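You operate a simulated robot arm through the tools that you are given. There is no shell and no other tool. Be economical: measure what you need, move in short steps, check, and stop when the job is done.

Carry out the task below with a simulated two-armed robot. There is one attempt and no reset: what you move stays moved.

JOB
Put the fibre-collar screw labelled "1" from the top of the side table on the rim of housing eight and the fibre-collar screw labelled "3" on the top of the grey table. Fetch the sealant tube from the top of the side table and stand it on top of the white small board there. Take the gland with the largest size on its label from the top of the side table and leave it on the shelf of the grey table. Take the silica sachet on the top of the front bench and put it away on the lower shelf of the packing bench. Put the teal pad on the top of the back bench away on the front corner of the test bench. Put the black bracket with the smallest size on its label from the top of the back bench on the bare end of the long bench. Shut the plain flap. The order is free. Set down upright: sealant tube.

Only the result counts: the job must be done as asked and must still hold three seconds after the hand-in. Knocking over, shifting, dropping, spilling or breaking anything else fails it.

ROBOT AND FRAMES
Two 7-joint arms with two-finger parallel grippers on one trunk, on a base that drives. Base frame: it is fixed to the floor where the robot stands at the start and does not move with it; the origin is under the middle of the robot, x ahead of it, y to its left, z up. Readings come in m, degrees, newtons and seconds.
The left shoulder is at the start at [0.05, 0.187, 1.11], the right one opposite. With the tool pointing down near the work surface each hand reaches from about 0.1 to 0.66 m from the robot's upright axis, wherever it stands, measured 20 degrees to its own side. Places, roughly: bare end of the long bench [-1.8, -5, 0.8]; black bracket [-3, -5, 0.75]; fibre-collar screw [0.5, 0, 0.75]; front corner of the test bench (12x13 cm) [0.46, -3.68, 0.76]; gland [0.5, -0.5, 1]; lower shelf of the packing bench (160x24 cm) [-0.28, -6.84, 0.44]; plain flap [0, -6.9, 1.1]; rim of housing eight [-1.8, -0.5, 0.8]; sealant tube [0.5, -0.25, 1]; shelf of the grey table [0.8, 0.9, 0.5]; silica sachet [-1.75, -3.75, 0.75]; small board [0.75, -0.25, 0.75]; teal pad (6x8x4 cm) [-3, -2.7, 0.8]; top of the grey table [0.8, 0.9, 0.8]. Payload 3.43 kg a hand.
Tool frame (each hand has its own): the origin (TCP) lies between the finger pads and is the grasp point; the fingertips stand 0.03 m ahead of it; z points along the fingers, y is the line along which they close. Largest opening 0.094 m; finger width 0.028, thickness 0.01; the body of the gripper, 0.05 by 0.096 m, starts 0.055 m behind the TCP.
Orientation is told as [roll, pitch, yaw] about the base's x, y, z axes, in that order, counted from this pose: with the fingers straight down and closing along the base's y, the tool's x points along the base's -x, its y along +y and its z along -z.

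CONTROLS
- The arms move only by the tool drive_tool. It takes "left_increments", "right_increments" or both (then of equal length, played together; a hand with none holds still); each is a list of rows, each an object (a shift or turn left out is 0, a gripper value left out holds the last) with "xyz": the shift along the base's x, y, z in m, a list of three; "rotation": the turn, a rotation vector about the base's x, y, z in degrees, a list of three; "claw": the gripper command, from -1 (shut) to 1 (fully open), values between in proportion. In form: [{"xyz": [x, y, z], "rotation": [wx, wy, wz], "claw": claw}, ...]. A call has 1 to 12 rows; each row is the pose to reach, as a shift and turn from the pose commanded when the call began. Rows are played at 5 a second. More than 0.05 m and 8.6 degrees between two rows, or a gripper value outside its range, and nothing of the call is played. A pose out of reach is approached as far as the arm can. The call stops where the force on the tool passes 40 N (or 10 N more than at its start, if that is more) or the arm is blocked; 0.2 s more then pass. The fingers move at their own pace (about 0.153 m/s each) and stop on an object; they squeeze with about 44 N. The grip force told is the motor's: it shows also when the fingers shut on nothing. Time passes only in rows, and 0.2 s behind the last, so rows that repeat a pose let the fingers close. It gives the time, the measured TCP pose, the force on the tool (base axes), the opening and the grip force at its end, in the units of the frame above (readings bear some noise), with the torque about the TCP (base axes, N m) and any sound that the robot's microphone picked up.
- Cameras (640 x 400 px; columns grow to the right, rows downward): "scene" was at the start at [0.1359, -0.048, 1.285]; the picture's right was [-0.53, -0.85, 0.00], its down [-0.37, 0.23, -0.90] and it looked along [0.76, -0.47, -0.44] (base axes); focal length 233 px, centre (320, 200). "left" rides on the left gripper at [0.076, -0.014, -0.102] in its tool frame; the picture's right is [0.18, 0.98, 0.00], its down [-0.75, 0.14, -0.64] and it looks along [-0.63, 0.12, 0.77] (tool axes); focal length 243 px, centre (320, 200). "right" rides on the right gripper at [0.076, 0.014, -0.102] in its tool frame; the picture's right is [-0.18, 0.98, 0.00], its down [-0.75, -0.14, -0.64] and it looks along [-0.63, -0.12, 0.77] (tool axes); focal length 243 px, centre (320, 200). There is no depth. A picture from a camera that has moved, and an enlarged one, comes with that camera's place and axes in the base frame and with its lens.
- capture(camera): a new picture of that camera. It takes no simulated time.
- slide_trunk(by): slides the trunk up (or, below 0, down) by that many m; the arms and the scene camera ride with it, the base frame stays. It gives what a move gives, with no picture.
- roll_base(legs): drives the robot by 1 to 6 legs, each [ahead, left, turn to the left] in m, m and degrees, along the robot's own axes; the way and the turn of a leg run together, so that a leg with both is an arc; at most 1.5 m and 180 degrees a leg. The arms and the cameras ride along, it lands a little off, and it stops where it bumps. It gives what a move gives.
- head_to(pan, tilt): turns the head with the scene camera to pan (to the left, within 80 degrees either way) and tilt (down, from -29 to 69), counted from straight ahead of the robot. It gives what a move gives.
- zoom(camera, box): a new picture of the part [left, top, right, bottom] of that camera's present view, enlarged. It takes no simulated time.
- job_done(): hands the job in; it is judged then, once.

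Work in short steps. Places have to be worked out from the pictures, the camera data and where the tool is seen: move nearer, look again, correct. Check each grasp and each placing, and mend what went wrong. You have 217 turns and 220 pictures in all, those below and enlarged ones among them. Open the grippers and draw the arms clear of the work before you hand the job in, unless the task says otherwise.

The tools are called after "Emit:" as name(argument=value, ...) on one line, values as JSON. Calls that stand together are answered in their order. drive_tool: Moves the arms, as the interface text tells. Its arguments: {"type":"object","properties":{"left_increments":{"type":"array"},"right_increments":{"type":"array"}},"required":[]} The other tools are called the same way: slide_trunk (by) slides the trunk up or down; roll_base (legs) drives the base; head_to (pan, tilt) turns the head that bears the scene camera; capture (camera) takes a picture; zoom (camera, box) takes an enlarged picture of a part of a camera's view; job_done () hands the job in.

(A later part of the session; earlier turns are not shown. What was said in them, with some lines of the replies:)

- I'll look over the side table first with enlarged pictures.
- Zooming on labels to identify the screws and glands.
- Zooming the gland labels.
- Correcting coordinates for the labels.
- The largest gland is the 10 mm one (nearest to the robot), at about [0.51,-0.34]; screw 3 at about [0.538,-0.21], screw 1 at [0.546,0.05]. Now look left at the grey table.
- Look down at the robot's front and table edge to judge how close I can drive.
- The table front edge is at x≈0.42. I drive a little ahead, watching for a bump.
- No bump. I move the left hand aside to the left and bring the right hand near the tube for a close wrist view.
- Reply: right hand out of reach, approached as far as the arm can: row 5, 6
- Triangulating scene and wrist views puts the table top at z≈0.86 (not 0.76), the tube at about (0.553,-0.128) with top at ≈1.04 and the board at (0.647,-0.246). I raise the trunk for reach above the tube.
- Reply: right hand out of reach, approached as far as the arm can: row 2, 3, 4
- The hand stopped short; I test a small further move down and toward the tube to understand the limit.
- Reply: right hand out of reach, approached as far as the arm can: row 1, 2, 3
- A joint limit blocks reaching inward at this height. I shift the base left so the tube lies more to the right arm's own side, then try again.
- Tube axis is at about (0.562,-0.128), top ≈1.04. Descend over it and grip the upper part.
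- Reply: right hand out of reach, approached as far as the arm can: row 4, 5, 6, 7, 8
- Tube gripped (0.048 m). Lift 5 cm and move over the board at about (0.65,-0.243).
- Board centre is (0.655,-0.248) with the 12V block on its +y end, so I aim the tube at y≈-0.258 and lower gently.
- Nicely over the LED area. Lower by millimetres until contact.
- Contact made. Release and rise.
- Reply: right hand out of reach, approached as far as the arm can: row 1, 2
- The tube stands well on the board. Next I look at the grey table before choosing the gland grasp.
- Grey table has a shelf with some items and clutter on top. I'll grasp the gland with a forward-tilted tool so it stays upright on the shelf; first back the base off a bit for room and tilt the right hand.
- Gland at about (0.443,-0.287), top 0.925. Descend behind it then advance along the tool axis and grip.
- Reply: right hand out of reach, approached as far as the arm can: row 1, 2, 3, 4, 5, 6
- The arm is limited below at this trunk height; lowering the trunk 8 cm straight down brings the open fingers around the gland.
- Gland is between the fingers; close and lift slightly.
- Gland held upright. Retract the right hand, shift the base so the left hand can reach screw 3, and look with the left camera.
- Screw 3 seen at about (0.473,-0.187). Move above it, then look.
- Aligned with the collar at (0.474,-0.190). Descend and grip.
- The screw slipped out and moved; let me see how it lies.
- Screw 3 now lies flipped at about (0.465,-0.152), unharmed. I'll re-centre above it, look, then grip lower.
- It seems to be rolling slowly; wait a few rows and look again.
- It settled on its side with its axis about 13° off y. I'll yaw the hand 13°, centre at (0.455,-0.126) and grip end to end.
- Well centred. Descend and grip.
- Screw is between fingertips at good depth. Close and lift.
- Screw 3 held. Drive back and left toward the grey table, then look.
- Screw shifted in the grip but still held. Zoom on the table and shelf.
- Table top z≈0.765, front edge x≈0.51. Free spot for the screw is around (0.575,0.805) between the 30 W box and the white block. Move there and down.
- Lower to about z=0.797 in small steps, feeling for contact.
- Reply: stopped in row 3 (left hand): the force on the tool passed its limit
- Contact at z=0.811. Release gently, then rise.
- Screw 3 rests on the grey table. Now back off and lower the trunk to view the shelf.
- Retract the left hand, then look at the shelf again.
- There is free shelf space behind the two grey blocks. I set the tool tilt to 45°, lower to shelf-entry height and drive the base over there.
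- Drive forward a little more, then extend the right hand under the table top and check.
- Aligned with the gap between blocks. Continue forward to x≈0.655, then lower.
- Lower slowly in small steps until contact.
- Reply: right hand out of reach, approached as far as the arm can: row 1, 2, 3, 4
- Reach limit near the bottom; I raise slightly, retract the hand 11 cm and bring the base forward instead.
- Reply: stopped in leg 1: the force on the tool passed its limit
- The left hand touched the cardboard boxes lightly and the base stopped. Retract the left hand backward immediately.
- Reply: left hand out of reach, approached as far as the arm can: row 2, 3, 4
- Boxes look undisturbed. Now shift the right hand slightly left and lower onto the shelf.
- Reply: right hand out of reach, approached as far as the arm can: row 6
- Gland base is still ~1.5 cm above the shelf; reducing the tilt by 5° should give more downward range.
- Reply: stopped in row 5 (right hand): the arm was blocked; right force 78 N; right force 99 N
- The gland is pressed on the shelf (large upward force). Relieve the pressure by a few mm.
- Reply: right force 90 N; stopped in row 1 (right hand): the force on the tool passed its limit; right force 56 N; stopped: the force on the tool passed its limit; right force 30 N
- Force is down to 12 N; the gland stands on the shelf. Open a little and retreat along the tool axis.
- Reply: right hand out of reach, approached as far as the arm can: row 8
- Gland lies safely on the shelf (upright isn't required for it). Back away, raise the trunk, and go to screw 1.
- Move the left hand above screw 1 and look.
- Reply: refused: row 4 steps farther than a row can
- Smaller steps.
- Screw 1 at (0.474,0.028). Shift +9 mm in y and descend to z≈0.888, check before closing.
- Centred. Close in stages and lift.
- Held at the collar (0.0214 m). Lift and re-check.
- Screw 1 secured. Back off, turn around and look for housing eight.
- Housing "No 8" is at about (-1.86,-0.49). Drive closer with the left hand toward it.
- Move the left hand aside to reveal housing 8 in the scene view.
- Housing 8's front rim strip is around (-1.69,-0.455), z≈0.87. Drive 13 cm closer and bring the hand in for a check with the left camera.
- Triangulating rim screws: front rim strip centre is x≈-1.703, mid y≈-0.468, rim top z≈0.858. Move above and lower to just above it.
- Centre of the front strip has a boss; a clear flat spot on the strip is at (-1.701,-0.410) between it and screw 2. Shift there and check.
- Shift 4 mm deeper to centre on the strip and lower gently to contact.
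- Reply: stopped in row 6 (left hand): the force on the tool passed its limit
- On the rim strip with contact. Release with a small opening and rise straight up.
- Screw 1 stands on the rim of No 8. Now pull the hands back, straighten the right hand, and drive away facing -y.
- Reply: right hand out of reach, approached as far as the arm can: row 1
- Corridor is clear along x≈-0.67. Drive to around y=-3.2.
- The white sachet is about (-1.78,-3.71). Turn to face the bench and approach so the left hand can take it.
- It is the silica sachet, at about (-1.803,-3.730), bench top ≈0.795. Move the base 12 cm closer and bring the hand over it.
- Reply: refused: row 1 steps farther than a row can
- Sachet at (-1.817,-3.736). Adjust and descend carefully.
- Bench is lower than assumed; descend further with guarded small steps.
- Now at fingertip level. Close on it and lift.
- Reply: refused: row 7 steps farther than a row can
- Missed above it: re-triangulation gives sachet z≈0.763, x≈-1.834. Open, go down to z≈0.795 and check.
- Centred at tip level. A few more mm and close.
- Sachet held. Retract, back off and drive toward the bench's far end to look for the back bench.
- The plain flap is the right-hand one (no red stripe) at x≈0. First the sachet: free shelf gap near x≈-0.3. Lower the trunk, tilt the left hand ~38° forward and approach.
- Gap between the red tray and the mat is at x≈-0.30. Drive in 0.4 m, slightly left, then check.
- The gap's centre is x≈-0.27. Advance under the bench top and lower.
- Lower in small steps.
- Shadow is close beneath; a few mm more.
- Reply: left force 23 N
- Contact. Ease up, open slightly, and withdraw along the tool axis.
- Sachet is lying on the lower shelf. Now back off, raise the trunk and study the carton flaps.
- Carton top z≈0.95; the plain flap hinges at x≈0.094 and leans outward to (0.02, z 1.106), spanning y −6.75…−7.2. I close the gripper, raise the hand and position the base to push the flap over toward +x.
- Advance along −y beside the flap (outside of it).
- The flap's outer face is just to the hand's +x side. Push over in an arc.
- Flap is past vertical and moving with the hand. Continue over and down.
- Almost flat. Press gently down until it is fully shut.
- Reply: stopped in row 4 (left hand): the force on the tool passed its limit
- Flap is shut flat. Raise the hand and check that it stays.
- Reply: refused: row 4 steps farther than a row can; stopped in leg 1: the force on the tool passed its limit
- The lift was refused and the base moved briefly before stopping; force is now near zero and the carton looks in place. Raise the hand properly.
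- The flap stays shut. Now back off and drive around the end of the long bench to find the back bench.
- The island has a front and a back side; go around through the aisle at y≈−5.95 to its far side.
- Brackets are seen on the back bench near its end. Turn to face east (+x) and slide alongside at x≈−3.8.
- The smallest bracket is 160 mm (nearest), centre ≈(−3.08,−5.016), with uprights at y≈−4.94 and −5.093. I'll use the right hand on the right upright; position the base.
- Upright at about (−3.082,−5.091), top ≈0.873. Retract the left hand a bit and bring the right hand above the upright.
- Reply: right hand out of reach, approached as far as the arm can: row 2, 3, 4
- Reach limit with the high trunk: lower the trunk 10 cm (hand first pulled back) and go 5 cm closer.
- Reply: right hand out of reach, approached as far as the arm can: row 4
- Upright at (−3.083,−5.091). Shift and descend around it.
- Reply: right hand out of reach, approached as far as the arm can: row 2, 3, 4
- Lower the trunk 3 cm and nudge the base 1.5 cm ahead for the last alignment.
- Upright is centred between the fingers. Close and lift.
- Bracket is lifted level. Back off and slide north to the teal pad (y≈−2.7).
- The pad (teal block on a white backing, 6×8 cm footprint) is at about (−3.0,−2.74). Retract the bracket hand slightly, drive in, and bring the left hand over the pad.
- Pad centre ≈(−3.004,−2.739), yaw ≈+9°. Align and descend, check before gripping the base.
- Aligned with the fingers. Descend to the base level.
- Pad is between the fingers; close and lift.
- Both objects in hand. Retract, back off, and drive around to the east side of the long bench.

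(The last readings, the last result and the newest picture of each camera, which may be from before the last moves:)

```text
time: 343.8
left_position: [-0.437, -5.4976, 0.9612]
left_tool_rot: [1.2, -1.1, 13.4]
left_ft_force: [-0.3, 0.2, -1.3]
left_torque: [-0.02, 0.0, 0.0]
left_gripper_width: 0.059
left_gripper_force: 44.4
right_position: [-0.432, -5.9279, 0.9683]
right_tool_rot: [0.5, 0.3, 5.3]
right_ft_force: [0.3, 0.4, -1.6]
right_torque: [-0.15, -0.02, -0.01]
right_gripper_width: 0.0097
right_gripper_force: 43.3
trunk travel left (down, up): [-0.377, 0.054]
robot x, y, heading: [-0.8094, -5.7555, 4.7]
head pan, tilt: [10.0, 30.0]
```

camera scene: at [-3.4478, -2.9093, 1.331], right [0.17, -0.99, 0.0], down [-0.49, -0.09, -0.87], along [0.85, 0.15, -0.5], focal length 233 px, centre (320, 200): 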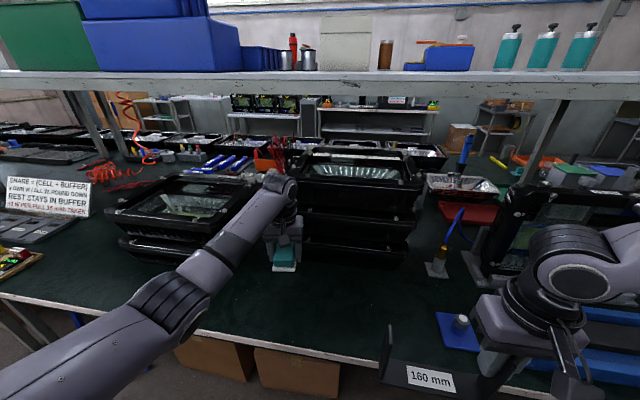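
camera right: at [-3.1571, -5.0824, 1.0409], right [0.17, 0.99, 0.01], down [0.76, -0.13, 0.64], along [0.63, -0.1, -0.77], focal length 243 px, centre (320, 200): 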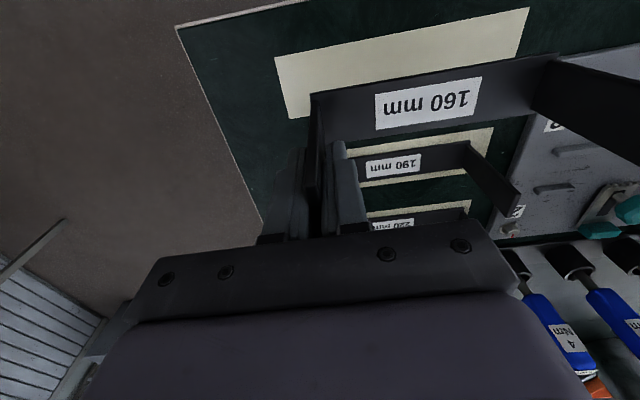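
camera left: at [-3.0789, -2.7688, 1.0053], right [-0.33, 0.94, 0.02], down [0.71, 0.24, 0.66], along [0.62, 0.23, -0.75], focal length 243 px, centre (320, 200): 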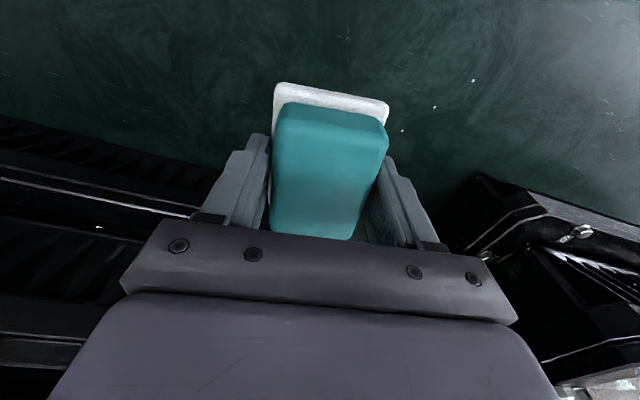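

Emit:
roll_base(legs=[[0, 0, 175.3], [0, -0.6, 0], [0.12, 0, 0]])

Emit:
head_to(pan=0, tilt=35)

Emit:
capture(camera="scene")

```text
time: 355.4
left_position: [-1.3369, -5.3909, 0.9613]
left_tool_rot: [1.2, -1.1, -169.1]
left_ft_force: [0.0, -0.4, -0.8]
left_torque: [-0.03, 0.0, 0.0]
left_gripper_width: 0.0586
left_gripper_force: 44.1
right_position: [-1.3219, -4.962, 0.9682]
right_tool_rot: [0.4, 0.2, -177.2]
right_ft_force: [-0.5, 0.8, -2.3]
right_torque: [0.17, 0.0, 0.02]
right_gripper_width: 0.0098
right_gripper_force: 42.9
trunk travel left (down, up): [-0.377, 0.054]
robot x, y, heading: [-0.9556, -5.1524, -178.0]
head pan, tilt: [10.0, 30.0]
```

```text
time: 356.1
left_position: [-1.3357, -5.3907, 0.9634]
left_tool_rot: [1.2, -1.2, -169.1]
left_ft_force: [0.1, 0.1, -0.6]
left_torque: [0.0, 0.0, 0.04]
left_gripper_width: 0.0586
left_gripper_force: 43.7
right_position: [-1.3225, -4.9626, 0.9693]
right_tool_rot: [0.3, 0.2, -177.2]
right_ft_force: [-0.8, 0.1, -2.0]
right_torque: [0.14, 0.01, 0.03]
right_gripper_width: 0.0097
right_gripper_force: 43.2
trunk travel left (down, up): [-0.377, 0.054]
robot x, y, heading: [-0.9554, -5.1541, -177.8]
head pan, tilt: [0.0, 35.0]
```

```text
43 pictures are left
camera scene: at [-1.1003, -5.1583, 1.3232], right [-0.04, 1.0, 0.0], down [0.57, 0.02, -0.82], along [-0.82, -0.03, -0.57], focal length 233 px, centre (320, 200)
```

scene: 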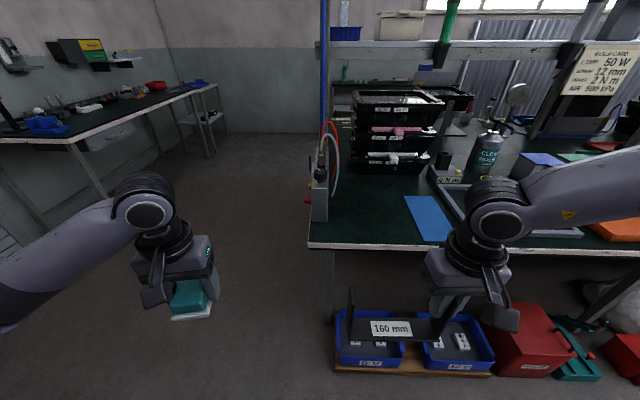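

The bare end between the device and the blue sheet is centred at ≈(−1.80,−4.99). Drive 22 cm closer, lower the trunk a bit and move the bracket over it.

Emit:
roll_base(legs=[[0.22, -0.03, -1.5]])

Emit:
slide_trunk(by=-0.07)

Emit:
drive_tool(right_increments=[{"xyz": [-0.045, 0.004, 0.0]}, {"xyz": [-0.09, 0.008, 0.0]}, {"xyz": [-0.135, 0.012, 0.0]}, {"xyz": [-0.18, 0.016, 0.0]}, {"xyz": [-0.22, 0.02, 0.0]}])

Emit:
capture(camera="scene")

```text
time: 357.8
left_position: [-1.5621, -5.3565, 0.9627]
left_tool_rot: [1.3, -1.0, -170.5]
left_ft_force: [-0.2, -0.7, -1.2]
left_torque: [0.04, 0.0, 0.05]
left_gripper_width: 0.0587
left_gripper_force: 44.0
right_position: [-1.5374, -4.9294, 0.9689]
right_tool_rot: [0.4, 0.1, -178.6]
right_ft_force: [-0.3, -0.6, -3.0]
right_torque: [0.16, 0.0, -0.01]
right_gripper_width: 0.0098
right_gripper_force: 43.0
trunk travel left (down, up): [-0.377, 0.054]
robot x, y, heading: [-1.1738, -5.1278, -179.6]
head pan, tilt: [0.0, 35.0]
```

```text
time: 358.9
left_position: [-1.5621, -5.3573, 0.8928]
left_tool_rot: [1.3, -1.1, -170.5]
left_ft_force: [0.2, -0.5, -0.1]
left_torque: [0.0, 0.01, -0.01]
left_gripper_width: 0.059
left_gripper_force: 43.8
right_position: [-1.5375, -4.9277, 0.8988]
right_tool_rot: [0.2, 0.2, -178.6]
right_ft_force: [0.4, -0.7, -1.9]
right_torque: [0.23, 0.03, 0.01]
right_gripper_width: 0.0097
right_gripper_force: 43.3
trunk travel left (down, up): [-0.307, 0.124]
robot x, y, heading: [-1.1763, -5.129, -179.3]
head pan, tilt: [0.0, 35.0]
```

```text
time: 360.1
left_position: [-1.5619, -5.3575, 0.8927]
left_tool_rot: [1.3, -1.2, -170.6]
left_ft_force: [-0.6, -0.4, -0.7]
left_torque: [-0.01, 0.0, -0.02]
left_gripper_width: 0.0589
left_gripper_force: 43.6
right_position: [-1.7036, -4.8796, 0.915]
right_tool_rot: [0.5, 0.2, -178.5]
right_ft_force: [-0.7, 0.2, -2.4]
right_torque: [0.17, 0.04, -0.01]
right_gripper_width: 0.0096
right_gripper_force: 43.6
right hand out of reach, approached as far as the arm can: row 4, 5
trunk travel left (down, up): [-0.307, 0.124]
robot x, y, heading: [-1.1727, -5.1352, -179.4]
head pan, tilt: [0.0, 35.0]
```

```text
42 pictures are left
camera scene: at [-1.3205, -5.1301, 1.2532], right [-0.01, 1.0, 0.0], down [0.57, 0.01, -0.82], along [-0.82, -0.01, -0.57], focal length 233 px, centre (320, 200)
```

scene: 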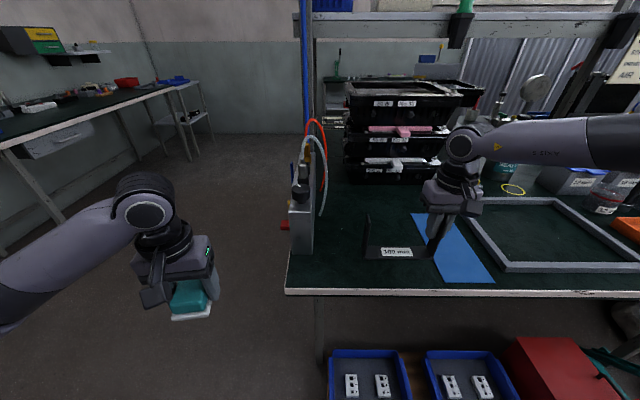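

Arm near its limit; move the base 6 cm ahead and 3.5 cm left, then lower.

Emit:
roll_base(legs=[[0.065, 0.035, 0]])

Emit:
slide_trunk(by=-0.06)

Emit:
zoom(camera="scene", box=[260, 160, 520, 320])

```text
time: 361.2
left_position: [-1.6157, -5.3853, 0.8934]
left_tool_rot: [1.2, -1.1, -171.1]
left_ft_force: [-1.0, -0.2, -0.1]
left_torque: [0.02, 0.0, 0.04]
left_gripper_width: 0.0587
left_gripper_force: 43.5
right_position: [-1.7518, -4.9071, 0.9161]
right_tool_rot: [0.4, 0.3, -179.2]
right_ft_force: [-0.7, -0.8, -1.6]
right_torque: [0.16, 0.01, 0.02]
right_gripper_width: 0.0096
right_gripper_force: 43.3
trunk travel left (down, up): [-0.307, 0.124]
robot x, y, heading: [-1.2218, -5.1625, -179.7]
head pan, tilt: [0.0, 35.0]
stopped in leg 1: the robot was blocked; the commanded pose is now the measured one
```

```text
time: 362.2
left_position: [-1.6149, -5.3861, 0.8329]
left_tool_rot: [1.2, -1.0, -171.1]
left_ft_force: [0.9, 0.5, -0.9]
left_torque: [0.03, -0.01, -0.03]
left_gripper_width: 0.0586
left_gripper_force: 44.1
right_position: [-1.7516, -4.9066, 0.8555]
right_tool_rot: [0.2, 0.1, -179.2]
right_ft_force: [0.1, 0.2, -1.9]
right_torque: [0.18, 0.04, 0.0]
right_gripper_width: 0.01
right_gripper_force: 43.3
trunk travel left (down, up): [-0.247, 0.184]
robot x, y, heading: [-1.2209, -5.1598, -179.9]
head pan, tilt: [0.0, 35.0]
```

```text
2.46 times, centred on (390, 240) of scene
camera zoom: at [-1.3714, -5.1611, 1.1932], right [0.0, 1.0, 0.0], down [0.57, 0.0, -0.82], along [-0.82, 0.0, -0.57], focal length 574 px, centre (148, 102)
```

zoom: 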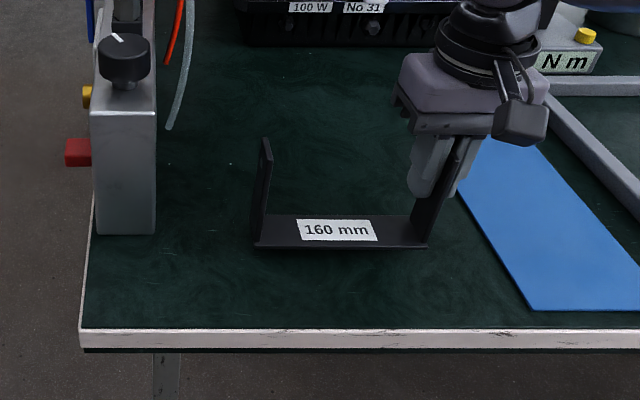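

The base touched something at floor level and stopped; bracket is over the bare area. Move it 3–4 cm deeper if reachable, then lower.

Emit:
drive_tool(right_increments=[{"xyz": [-0.02, 0, 0.0]}, {"xyz": [-0.04, -0.005, 0.0]}, {"xyz": [-0.04, -0.005, -0.01]}, {"xyz": [-0.04, -0.005, -0.016]}, {"xyz": [-0.04, -0.005, -0.02]}])

Emit:
zoom(camera="scene", box=[260, 160, 520, 320])

```text
time: 363.4
left_position: [-1.6148, -5.3866, 0.8327]
left_tool_rot: [1.2, -1.0, -171.0]
left_ft_force: [-0.5, -0.4, -0.6]
left_torque: [0.04, 0.02, 0.03]
left_gripper_width: 0.0589
left_gripper_force: 43.6
right_position: [-1.7593, -4.8909, 0.8542]
right_tool_rot: [0.3, 0.2, -179.2]
right_ft_force: [-0.8, -0.7, -1.9]
right_torque: [0.17, 0.03, 0.01]
right_gripper_width: 0.0097
right_gripper_force: 43.3
right hand out of reach, approached as far as the arm can: row 1, 2, 3, 4, 5
trunk travel left (down, up): [-0.247, 0.184]
robot x, y, heading: [-1.223, -5.1631, -180.0]
head pan, tilt: [0.0, 35.0]
```

```text
2.46 times, centred on (390, 240) of scene
camera zoom: at [-1.3716, -5.1611, 1.1932], right [0.0, 1.0, 0.0], down [0.57, 0.0, -0.82], along [-0.82, 0.0, -0.57], focal length 574 px, centre (148, 102)
```

zoom: 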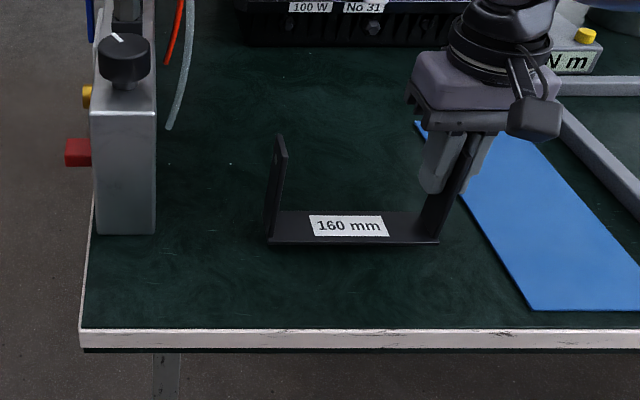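

Good location (centre ≈(−1.757,−4.97)). Lower with the trunk to contact.

Emit:
drive_tool(right_increments=[{"xyz": [0.004, -0.012, 0.0]}, {"xyz": [0.004, -0.012, 0.0]}])

Emit:
slide_trunk(by=-0.014)

Emit:
slide_trunk(by=-0.005)

```text
time: 364.0
left_position: [-1.6148, -5.3859, 0.8319]
left_tool_rot: [1.2, -1.1, -171.0]
left_ft_force: [0.2, 0.1, -0.4]
left_torque: [0.01, -0.01, 0.0]
left_gripper_width: 0.0591
left_gripper_force: 43.8
right_position: [-1.7534, -4.9042, 0.8527]
right_tool_rot: [0.3, 0.1, -179.1]
right_ft_force: [0.0, -0.7, -3.3]
right_torque: [0.18, 0.0, -0.01]
right_gripper_width: 0.0097
right_gripper_force: 43.5
right hand out of reach, approached as far as the arm can: row 1, 2
trunk travel left (down, up): [-0.247, 0.184]
robot x, y, heading: [-1.2283, -5.1615, -180.0]
head pan, tilt: [0.0, 35.0]
```

```text
time: 364.6
left_position: [-1.6147, -5.3864, 0.8183]
left_tool_rot: [1.2, -1.1, -171.0]
left_ft_force: [1.3, 0.8, -1.1]
left_torque: [0.01, -0.01, 0.01]
left_gripper_width: 0.0589
left_gripper_force: 44.0
right_position: [-1.7521, -4.9038, 0.8395]
right_tool_rot: [0.3, 0.1, -179.3]
right_ft_force: [-0.9, 0.4, -1.7]
right_torque: [0.19, 0.0, 0.01]
right_gripper_width: 0.0097
right_gripper_force: 43.2
trunk travel left (down, up): [-0.233, 0.198]
robot x, y, heading: [-1.2247, -5.1639, -179.7]
head pan, tilt: [0.0, 35.0]
```

```text
time: 365.1
left_position: [-1.6137, -5.3869, 0.8154]
left_tool_rot: [1.2, -1.2, -171.0]
left_ft_force: [0.0, -1.1, -0.2]
left_torque: [0.01, -0.01, 0.0]
left_gripper_width: 0.0586
left_gripper_force: 44.1
right_position: [-1.7524, -4.9038, 0.8383]
right_tool_rot: [0.3, -0.2, -179.1]
right_ft_force: [2.9, 3.4, 20.4]
right_torque: [0.49, -0.84, 0.06]
right_gripper_width: 0.0095
right_gripper_force: 43.4
trunk travel left (down, up): [-0.228, 0.203]
robot x, y, heading: [-1.2229, -5.1608, -179.7]
head pan, tilt: [0.0, 35.0]
```

Contact. Open the fingers slightly and raise with the trunk.

Emit:
drive_tool(right_increments=[{"claw": -0.6}, {"claw": -0.3}, {"claw": -0.2}, {"claw": -0.2}])

Emit:
slide_trunk(by=0.15)

Emit:
capture(camera="scene")

```text
time: 366.1
left_position: [-1.6148, -5.3859, 0.8135]
left_tool_rot: [1.2, -1.0, -171.0]
left_ft_force: [0.1, -0.9, -0.7]
left_torque: [0.0, 0.01, 0.01]
left_gripper_width: 0.0588
left_gripper_force: 43.9
right_position: [-1.7522, -4.9038, 0.8345]
right_tool_rot: [0.3, 0.1, -179.2]
right_ft_force: [-0.7, 0.1, -0.4]
right_torque: [0.02, -0.01, 0.01]
right_gripper_width: 0.0376
right_gripper_force: 0.0
trunk travel left (down, up): [-0.228, 0.203]
robot x, y, heading: [-1.2263, -5.1613, -180.0]
head pan, tilt: [0.0, 35.0]
```

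```text
time: 367.9
left_position: [-1.6146, -5.3864, 0.9628]
left_tool_rot: [1.2, -1.0, -171.0]
left_ft_force: [0.0, -0.4, -1.0]
left_torque: [-0.05, 0.01, -0.03]
left_gripper_width: 0.0586
left_gripper_force: 44.3
right_position: [-1.7532, -4.9043, 0.9831]
right_tool_rot: [0.3, 0.0, -179.2]
right_ft_force: [-0.3, 0.7, 0.3]
right_torque: [0.03, 0.0, 0.02]
right_gripper_width: 0.0374
right_gripper_force: 0.0
trunk travel left (down, up): [-0.378, 0.053]
robot x, y, heading: [-1.2235, -5.1586, -179.7]
head pan, tilt: [0.0, 35.0]
```

```text
39 pictures are left
camera scene: at [-1.3715, -5.1612, 1.3242], right [0.0, 1.0, 0.0], down [0.57, 0.0, -0.82], along [-0.82, 0.0, -0.57], focal length 233 px, centre (320, 200)
```

scene: 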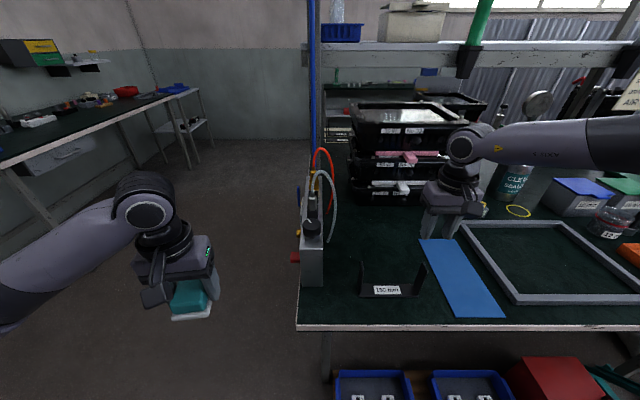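

Bracket stands on the bare end. Back off and compare the floor crates, then head to the test bench.

Emit:
roll_base(legs=[[-0.27, 0, 0]])

Emit:
capture(camera="scene")

Emit:
drive_tool(right_increments=[{"xyz": [0.04, 0, 0]}, {"xyz": [0.08, 0, 0]}, {"xyz": [0.12, 0, 0]}, {"xyz": [0.15, 0, 0]}])

Emit:
roll_base(legs=[[-0.25, 0, 0], [0, 0, 179.7], [0, 1.25, 0]])

Emit:
head_to(pan=10, tilt=25)

Emit:
capture(camera="scene")

```text
time: 369.8
left_position: [-1.3459, -5.3863, 0.9647]
left_tool_rot: [1.2, -1.2, -171.0]
left_ft_force: [0.1, -0.4, -0.9]
left_torque: [0.0, 0.04, 0.0]
left_gripper_width: 0.0588
left_gripper_force: 43.6
right_position: [-1.4833, -4.9039, 0.984]
right_tool_rot: [0.3, 0.0, -179.2]
right_ft_force: [-0.2, 0.2, -0.4]
right_torque: [-0.02, 0.0, 0.04]
right_gripper_width: 0.0377
right_gripper_force: 0.1
trunk travel left (down, up): [-0.378, 0.053]
robot x, y, heading: [-0.9524, -5.1625, -180.2]
head pan, tilt: [0.0, 35.0]
```

```text
38 pictures are left
camera scene: at [-1.1015, -5.1608, 1.3243], right [0.0, 1.0, 0.0], down [0.57, 0.0, -0.82], along [-0.82, 0.0, -0.57], focal length 233 px, centre (320, 200)
```

scene: 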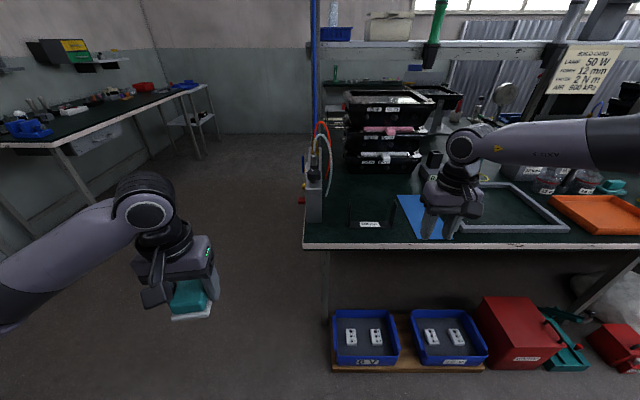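

```text
time: 370.8
left_position: [-1.3453, -5.3847, 0.9648]
left_tool_rot: [1.2, -1.1, -171.1]
left_ft_force: [-0.2, -0.1, -0.5]
left_torque: [-0.01, 0.01, 0.01]
left_gripper_width: 0.0588
left_gripper_force: 44.0
right_position: [-1.3344, -4.905, 0.9839]
right_tool_rot: [0.4, 0.0, -179.2]
right_ft_force: [-0.5, 0.5, -0.2]
right_torque: [-0.01, 0.0, -0.01]
right_gripper_width: 0.0376
right_gripper_force: 0.2
trunk travel left (down, up): [-0.378, 0.053]
robot x, y, heading: [-0.95, -5.1635, -179.7]
head pan, tilt: [0.0, 35.0]
```

```text
time: 385.7
left_position: [-0.2949, -3.7296, 0.9637]
left_tool_rot: [1.3, -1.1, 7.7]
left_ft_force: [-0.5, 0.3, 0.0]
left_torque: [-0.02, 0.01, 0.03]
left_gripper_width: 0.0589
left_gripper_force: 44.2
right_position: [-0.3149, -4.2095, 0.9839]
right_tool_rot: [0.3, 0.1, -0.3]
right_ft_force: [0.0, 0.4, 0.2]
right_torque: [0.0, 0.0, 0.01]
right_gripper_width: 0.0377
right_gripper_force: 0.0
trunk travel left (down, up): [-0.378, 0.053]
robot x, y, heading: [-0.6908, -3.9436, -1.2]
head pan, tilt: [0.0, 35.0]
```

```text
time: 386.4
left_position: [-0.2957, -3.7286, 0.9637]
left_tool_rot: [1.1, -1.1, 7.7]
left_ft_force: [-0.5, 0.0, -1.1]
left_torque: [-0.02, 0.01, 0.04]
left_gripper_width: 0.0589
left_gripper_force: 44.5
right_position: [-0.3147, -4.2081, 0.9841]
right_tool_rot: [0.2, 0.2, -0.4]
right_ft_force: [0.0, -1.0, -0.3]
right_torque: [0.03, -0.01, -0.01]
right_gripper_width: 0.0378
right_gripper_force: 0.0
trunk travel left (down, up): [-0.378, 0.053]
robot x, y, heading: [-0.6897, -3.9478, -1.0]
head pan, tilt: [10.0, 25.0]
```

```text
37 pictures are left
camera scene: at [-0.5416, -3.9324, 1.3399], right [0.15, -0.99, 0.0], down [-0.42, -0.06, -0.91], along [0.9, 0.14, -0.42], focal length 233 px, centre (320, 200)
```

scene: 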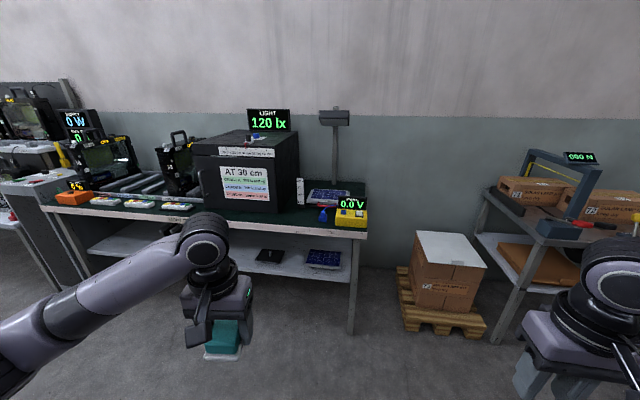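

Crates are where they were. Now zoom on the test bench corner.

Emit:
zoom(camera="scene", box=[250, 170, 390, 260])

```text
4.44 times, centred on (320, 215) of scene
camera zoom: at [-0.5416, -3.9324, 1.3399], right [0.15, -0.99, 0.0], down [-0.42, -0.06, -0.91], along [0.9, 0.14, -0.42], focal length 1036 px, centre (320, 133)
```

zoom: 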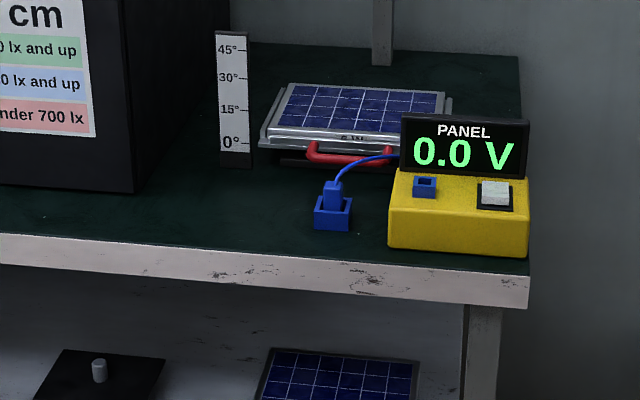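

The target spot (0.46,−3.68) is the free area between the black box and the blue connector. Drive in.

Emit:
roll_base(legs=[[0.5, 0.07, 1]])

Emit:
drive_tool(left_increments=[{"xyz": [0.045, 0.0, 0.0]}, {"xyz": [0.09, 0.0, 0.0]}, {"xyz": [0.135, 0.0, -0.01]}, {"xyz": [0.18, 0.0, -0.02]}])

Emit:
capture(camera="left")

Emit:
capture(camera="scene")

```text
time: 389.4
left_position: [0.196, -3.66, 0.9637]
left_tool_rot: [1.2, -1.0, 8.6]
left_ft_force: [-0.4, 0.1, -1.5]
left_torque: [0.01, -0.01, -0.05]
left_gripper_width: 0.0589
left_gripper_force: 44.2
right_position: [0.1841, -4.1394, 0.9831]
right_tool_rot: [0.3, 0.2, 0.7]
right_ft_force: [-0.2, 0.1, -0.2]
right_torque: [-0.03, 0.02, 0.0]
right_gripper_width: 0.0375
right_gripper_force: 0.1
trunk travel left (down, up): [-0.378, 0.053]
robot x, y, heading: [-0.1952, -3.8815, -0.4]
head pan, tilt: [10.0, 25.0]
```

```text
time: 390.4
left_position: [0.3771, -3.6598, 0.9432]
left_tool_rot: [1.2, -1.2, 8.6]
left_ft_force: [-0.9, 0.8, -1.1]
left_torque: [-0.01, 0.03, 0.0]
left_gripper_width: 0.0587
left_gripper_force: 43.9
right_position: [0.1841, -4.141, 0.9826]
right_tool_rot: [0.3, 0.2, 0.7]
right_ft_force: [-0.3, 0.2, -0.2]
right_torque: [0.0, 0.02, 0.0]
right_gripper_width: 0.0375
right_gripper_force: 0.0
trunk travel left (down, up): [-0.378, 0.053]
robot x, y, heading: [-0.1984, -3.8809, -0.3]
head pan, tilt: [10.0, 25.0]
```

```text
35 pictures are left
camera left: at [0.3031, -3.6892, 1.0443], right [-0.33, 0.94, 0.02], down [0.71, 0.24, 0.66], along [0.62, 0.23, -0.75], focal length 243 px, centre (320, 200)
```

left: 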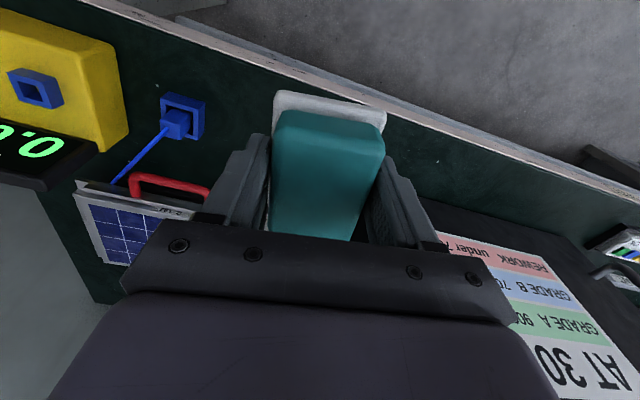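

```text
34 pictures are left
camera scene: at [-0.047, -3.8668, 1.3399], right [0.17, -0.99, 0.0], down [-0.42, -0.07, -0.91], along [0.89, 0.15, -0.42], focal length 233 px, centre (320, 200)
```

scene: 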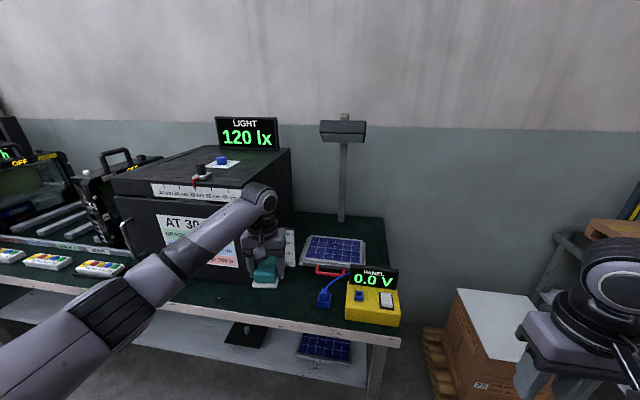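

Positions confirmed. Move to (0.457,−3.677) and lower in stages.

Emit:
drive_tool(left_increments=[{"xyz": [0.04, -0.008, -0.02], "rotation": [0, 0, -4]}, {"xyz": [0.08, -0.017, -0.04], "rotation": [0, 0, -8]}, {"xyz": [0.08, -0.017, -0.08], "rotation": [0, 0, -8]}, {"xyz": [0.08, -0.017, -0.11], "rotation": [0, 0, -8]}, {"xyz": [0.08, -0.017, -0.13], "rotation": [0, 0, -8]}, {"xyz": [0.08, -0.017, -0.14], "rotation": [0, 0, -8]}])

Emit:
capture(camera="left")

Emit:
zoom(camera="scene", box=[200, 200, 420, 350])

```text
time: 391.8
left_position: [0.4261, -3.6705, 0.8313]
left_tool_rot: [1.2, -1.1, 0.7]
left_ft_force: [0.4, -0.5, 0.1]
left_torque: [-0.01, -0.03, -0.03]
left_gripper_width: 0.0587
left_gripper_force: 43.4
left hand out of reach, approached as far as the arm can: row 2, 3, 4, 5, 6
right_position: [0.1828, -4.141, 0.9833]
right_tool_rot: [0.4, -0.1, 0.6]
right_ft_force: [0.6, 0.8, -0.1]
right_torque: [-0.05, 0.02, -0.04]
right_gripper_width: 0.0378
right_gripper_force: 0.0
trunk travel left (down, up): [-0.378, 0.053]
robot x, y, heading: [-0.1932, -3.8828, 0.1]
head pan, tilt: [10.0, 25.0]
```

```text
33 pictures are left
camera left: at [0.3481, -3.6888, 0.9319], right [-0.2, 0.98, 0.02], down [0.74, 0.14, 0.66], along [0.64, 0.14, -0.75], focal length 243 px, centre (320, 200)
```

left: 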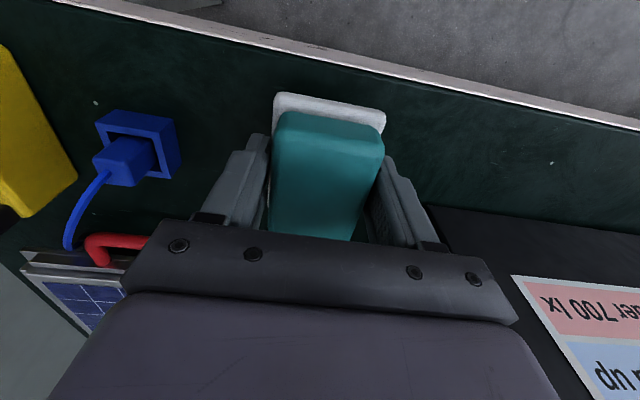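

```text
2.67 times, centred on (310, 275) of scene
camera zoom: at [-0.0474, -3.8664, 1.34], right [0.17, -0.99, 0.0], down [-0.42, -0.07, -0.91], along [0.89, 0.15, -0.42], focal length 621 px, centre (347, 0)
```

zoom: 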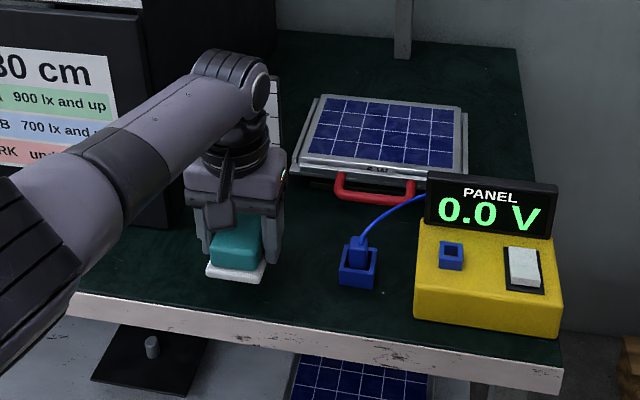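

Short by ~3 cm; move the base ahead 3.5 cm and lower with the trunk.

Emit:
roll_base(legs=[[0.035, -0.006, 0]])

Emit:
slide_trunk(by=-0.03)

Emit:
slide_trunk(by=-0.008)

Emit:
zoom(camera="scene", box=[200, 200, 420, 350])

```text
time: 392.6
left_position: [0.4619, -3.6762, 0.8298]
left_tool_rot: [1.1, -1.1, 0.7]
left_ft_force: [0.4, 0.8, -0.4]
left_torque: [-0.02, 0.0, 0.0]
left_gripper_width: 0.0587
left_gripper_force: 43.7
right_position: [0.2197, -4.1462, 0.9829]
right_tool_rot: [0.4, 0.1, 0.6]
right_ft_force: [-0.6, 0.9, 0.1]
right_torque: [-0.02, 0.0, -0.01]
right_gripper_width: 0.0377
right_gripper_force: 0.0
trunk travel left (down, up): [-0.378, 0.053]
robot x, y, heading: [-0.1616, -3.8865, -0.3]
head pan, tilt: [10.0, 25.0]
```

```text
time: 393.4
left_position: [0.4602, -3.6757, 0.8016]
left_tool_rot: [1.2, -1.1, 0.8]
left_ft_force: [-0.1, 0.1, -0.4]
left_torque: [-0.01, 0.0, -0.01]
left_gripper_width: 0.0587
left_gripper_force: 44.3
right_position: [0.219, -4.1468, 0.9532]
right_tool_rot: [0.4, 0.1, 0.6]
right_ft_force: [0.5, 0.5, -0.1]
right_torque: [0.0, -0.02, 0.03]
right_gripper_width: 0.0376
right_gripper_force: 0.0
trunk travel left (down, up): [-0.348, 0.083]
robot x, y, heading: [-0.1619, -3.8861, -0.1]
head pan, tilt: [10.0, 25.0]
```

```text
time: 394.0
left_position: [0.4603, -3.6759, 0.7931]
left_tool_rot: [1.2, -1.1, 0.6]
left_ft_force: [0.6, 0.6, -0.2]
left_torque: [-0.01, 0.01, 0.02]
left_gripper_width: 0.0588
left_gripper_force: 44.3
right_position: [0.2197, -4.147, 0.945]
right_tool_rot: [0.2, 0.1, 0.6]
right_ft_force: [-0.4, -0.7, -0.5]
right_torque: [0.02, -0.02, 0.03]
right_gripper_width: 0.0372
right_gripper_force: 0.0
trunk travel left (down, up): [-0.34, 0.091]
robot x, y, heading: [-0.1591, -3.8901, -0.2]
head pan, tilt: [10.0, 25.0]
```

```text
2.67 times, centred on (310, 275) of scene
camera zoom: at [-0.0123, -3.8726, 1.302], right [0.17, -0.99, 0.0], down [-0.42, -0.07, -0.91], along [0.89, 0.15, -0.42], focal length 621 px, centre (347, 0)
```

zoom: 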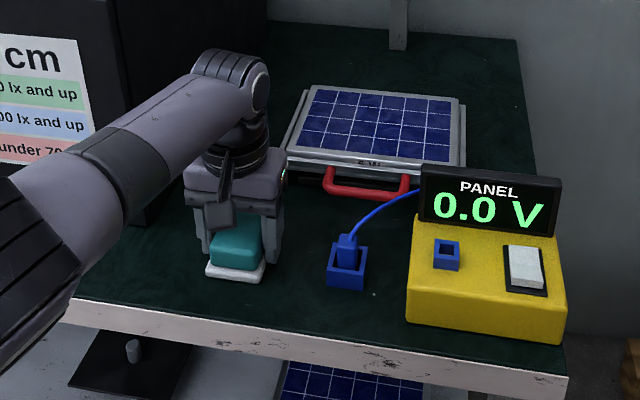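

No contact yet; a few more millimetres.

Emit:
slide_trunk(by=-0.004)

Emit:
slide_trunk(by=-0.004)

```text
time: 394.5
left_position: [0.46, -3.6759, 0.7929]
left_tool_rot: [1.3, -1.5, 0.7]
left_ft_force: [-1.5, 2.6, 15.7]
left_torque: [-0.43, 0.66, -0.13]
left_gripper_width: 0.0587
left_gripper_force: 44.2
right_position: [0.2175, -4.1462, 0.9413]
right_tool_rot: [0.5, 0.0, 0.6]
right_ft_force: [-0.4, 0.4, 0.1]
right_torque: [0.01, -0.02, -0.01]
right_gripper_width: 0.0377
right_gripper_force: 0.2
trunk travel left (down, up): [-0.336, 0.095]
robot x, y, heading: [-0.1576, -3.889, -0.4]
head pan, tilt: [10.0, 25.0]
```

```text
time: 395.0
left_position: [0.4603, -3.6765, 0.7919]
left_tool_rot: [1.3, -1.7, 0.7]
left_ft_force: [-3.8, 2.9, 31.0]
left_torque: [-0.05, 0.54, -0.05]
left_gripper_width: 0.0592
left_gripper_force: 44.2
right_position: [0.2169, -4.1464, 0.9389]
right_tool_rot: [0.4, -0.1, 0.6]
right_ft_force: [1.1, -0.3, 0.2]
right_torque: [0.01, -0.01, 0.01]
right_gripper_width: 0.0374
right_gripper_force: 0.2
trunk travel left (down, up): [-0.332, 0.099]
robot x, y, heading: [-0.159, -3.8888, -0.2]
head pan, tilt: [10.0, 25.0]
```

Contact. Ease up 3 mm, open the fingers modestly and raise with the trunk.

Emit:
slide_trunk(by=0.004)

Emit:
drive_tool(left_increments=[{"claw": 0.4}, {"claw": 0.6}, {"claw": 0.7}, {"claw": 0.7}])

Emit:
slide_trunk(by=0.12)

Emit:
capture(camera="left")

Emit:
zoom(camera="scene", box=[200, 200, 420, 350])

```text
time: 395.6
left_position: [0.4606, -3.6761, 0.7911]
left_tool_rot: [1.2, -1.6, 0.8]
left_ft_force: [2.1, 2.6, 17.0]
left_torque: [-0.01, -0.68, 0.09]
left_gripper_width: 0.0588
left_gripper_force: 44.3
right_position: [0.2185, -4.1461, 0.9416]
right_tool_rot: [0.4, 0.0, 0.6]
right_ft_force: [-0.2, -0.3, 0.3]
right_torque: [0.05, 0.0, -0.02]
right_gripper_width: 0.0375
right_gripper_force: 0.0
trunk travel left (down, up): [-0.336, 0.095]
robot x, y, heading: [-0.1628, -3.8863, -0.2]
head pan, tilt: [10.0, 25.0]
```

```text
time: 396.6
left_position: [0.4596, -3.6736, 0.7926]
left_tool_rot: [1.3, -1.3, 0.7]
left_ft_force: [1.0, 15.7, 16.5]
left_torque: [-0.26, 0.17, -0.16]
left_gripper_width: 0.0703
left_gripper_force: 0.0
right_position: [0.2179, -4.1455, 0.9427]
right_tool_rot: [0.3, 0.0, 0.6]
right_ft_force: [0.7, -0.3, -0.2]
right_torque: [-0.03, 0.01, 0.0]
right_gripper_width: 0.0376
right_gripper_force: 0.1
trunk travel left (down, up): [-0.336, 0.095]
robot x, y, heading: [-0.16, -3.8911, 0.0]
head pan, tilt: [10.0, 25.0]
```

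```text
time: 397.8
left_position: [0.4605, -3.6763, 0.8857]
left_tool_rot: [1.2, -1.0, 0.7]
left_ft_force: [-1.0, -0.1, 0.2]
left_torque: [-0.02, 0.02, 0.0]
left_gripper_width: 0.0799
left_gripper_force: 0.1
right_position: [0.2195, -4.1455, 1.0371]
right_tool_rot: [0.4, 0.2, 0.6]
right_ft_force: [0.4, 0.0, 0.3]
right_torque: [-0.01, -0.02, 0.04]
right_gripper_width: 0.0377
right_gripper_force: 0.2
right hand out of reach, approached as far as the arm can: row 1
trunk travel left (down, up): [-0.432, 0.0]
robot x, y, heading: [-0.1614, -3.8842, -0.0]
head pan, tilt: [10.0, 25.0]
```

```text
30 pictures are left
camera left: at [0.3833, -3.6949, 0.9853], right [-0.2, 0.98, 0.02], down [0.74, 0.14, 0.66], along [0.64, 0.14, -0.75], focal length 243 px, centre (320, 200)
```

left: 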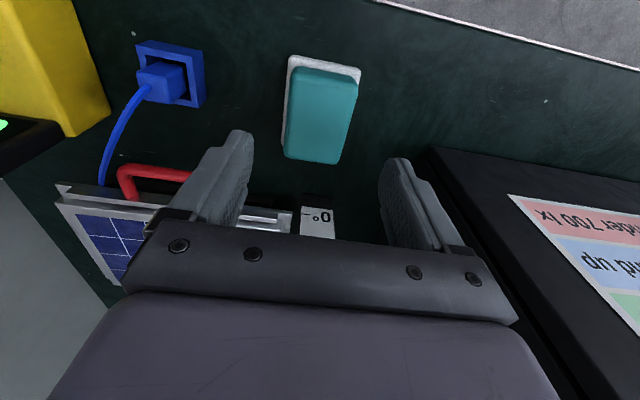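

```text
2.67 times, centred on (310, 275) of scene
camera zoom: at [-0.0121, -3.8726, 1.3933], right [0.17, -0.99, 0.0], down [-0.42, -0.07, -0.91], along [0.89, 0.15, -0.42], focal length 621 px, centre (347, 0)
```

zoom: 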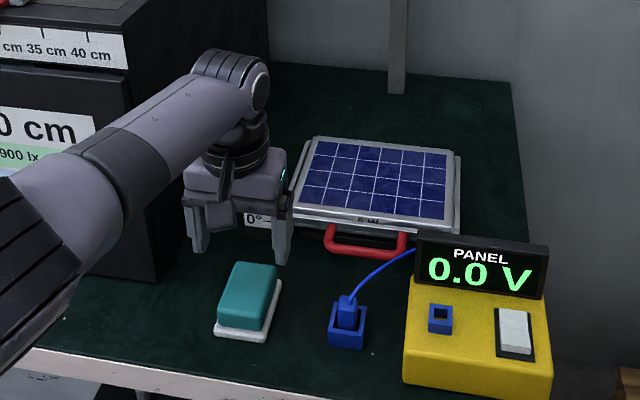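

Pad sits at ≈(0.465,−3.675) and the connector is undisturbed. Withdraw the arms, open both grippers and back away.

Emit:
drive_tool(left_increments=[{"xyz": [0, 0, 0.03]}, {"xyz": [-0.02, 0, 0.06]}, {"xyz": [-0.06, 0, 0.08]}, {"xyz": [-0.1, 0, 0.09]}, {"xyz": [-0.14, 0, 0.09], "claw": 1}, {"xyz": [-0.17, 0, 0.09], "claw": 1}], right_increments=[{"claw": 1}, {"claw": 1}, {"claw": 1}, {"claw": 1}, {"claw": 1}, {"claw": 1}])

Emit:
roll_base(legs=[[-0.4, 0, 0]])

Emit:
capture(camera="scene")

```text
time: 399.2
left_position: [0.2903, -3.6759, 0.9734]
left_tool_rot: [1.1, -1.1, 0.8]
left_ft_force: [0.3, 0.7, 0.1]
left_torque: [0.03, -0.03, -0.02]
left_gripper_width: 0.0939
left_gripper_force: 0.0
right_position: [0.2184, -4.1463, 1.0372]
right_tool_rot: [0.3, 0.0, 0.5]
right_ft_force: [1.2, -1.1, -0.4]
right_torque: [-0.01, -0.02, -0.03]
right_gripper_width: 0.0941
right_gripper_force: 0.1
trunk travel left (down, up): [-0.432, 0.0]
robot x, y, heading: [-0.163, -3.8898, -0.3]
head pan, tilt: [10.0, 25.0]
```

```text
time: 401.7
left_position: [-0.1042, -3.6744, 0.9742]
left_tool_rot: [1.1, -1.1, 0.9]
left_ft_force: [-0.3, 0.5, -0.3]
left_torque: [-0.01, -0.05, 0.01]
left_gripper_width: 0.0941
left_gripper_force: 0.1
right_position: [-0.1734, -4.1445, 1.037]
right_tool_rot: [0.3, 0.1, 0.8]
right_ft_force: [-0.2, 0.2, 0.0]
right_torque: [0.03, 0.01, -0.01]
right_gripper_width: 0.094
right_gripper_force: 0.1
trunk travel left (down, up): [-0.432, 0.0]
robot x, y, heading: [-0.5562, -3.8921, -0.1]
head pan, tilt: [10.0, 25.0]
```

```text
28 pictures are left
camera scene: at [-0.4055, -3.8717, 1.3934], right [0.18, -0.98, 0.0], down [-0.42, -0.07, -0.91], along [0.89, 0.16, -0.42], focal length 233 px, centre (320, 200)
```

scene: 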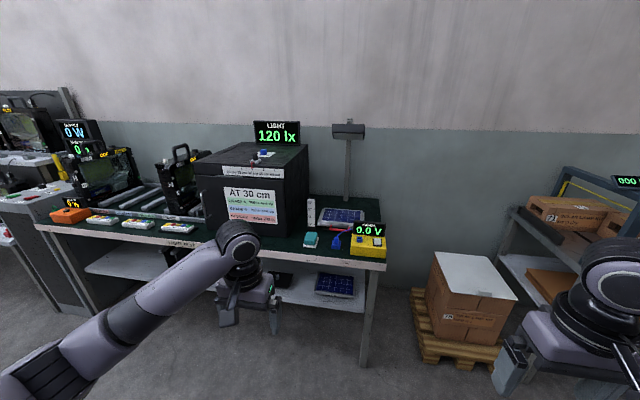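

All the placings were seen in place after release, and both hands are open and clear of the work. Handing in.

Emit:
job_done()

```text
The job is handed in.
```

I did all eight parts of the job and handed it in; each item was seen in place after I let go of it, and the plain flap stayed shut. Both grippers are open and the arms are clear.

- **Lying down:** screw "3" and the 10 mm gland lie on their sides where they were set down. Only the sealant tube had to be upright, and it is.
- **Screw "3":** it slipped out of the gripper on my first try and rolled a few centimetres on the side table before I picked it up.
- **Light contacts:** the left hand touched the cardboard boxes by the grey table. The base stopped against something on the floor near the crates under the long bench. Neither looked moved in the pictures afterwards.
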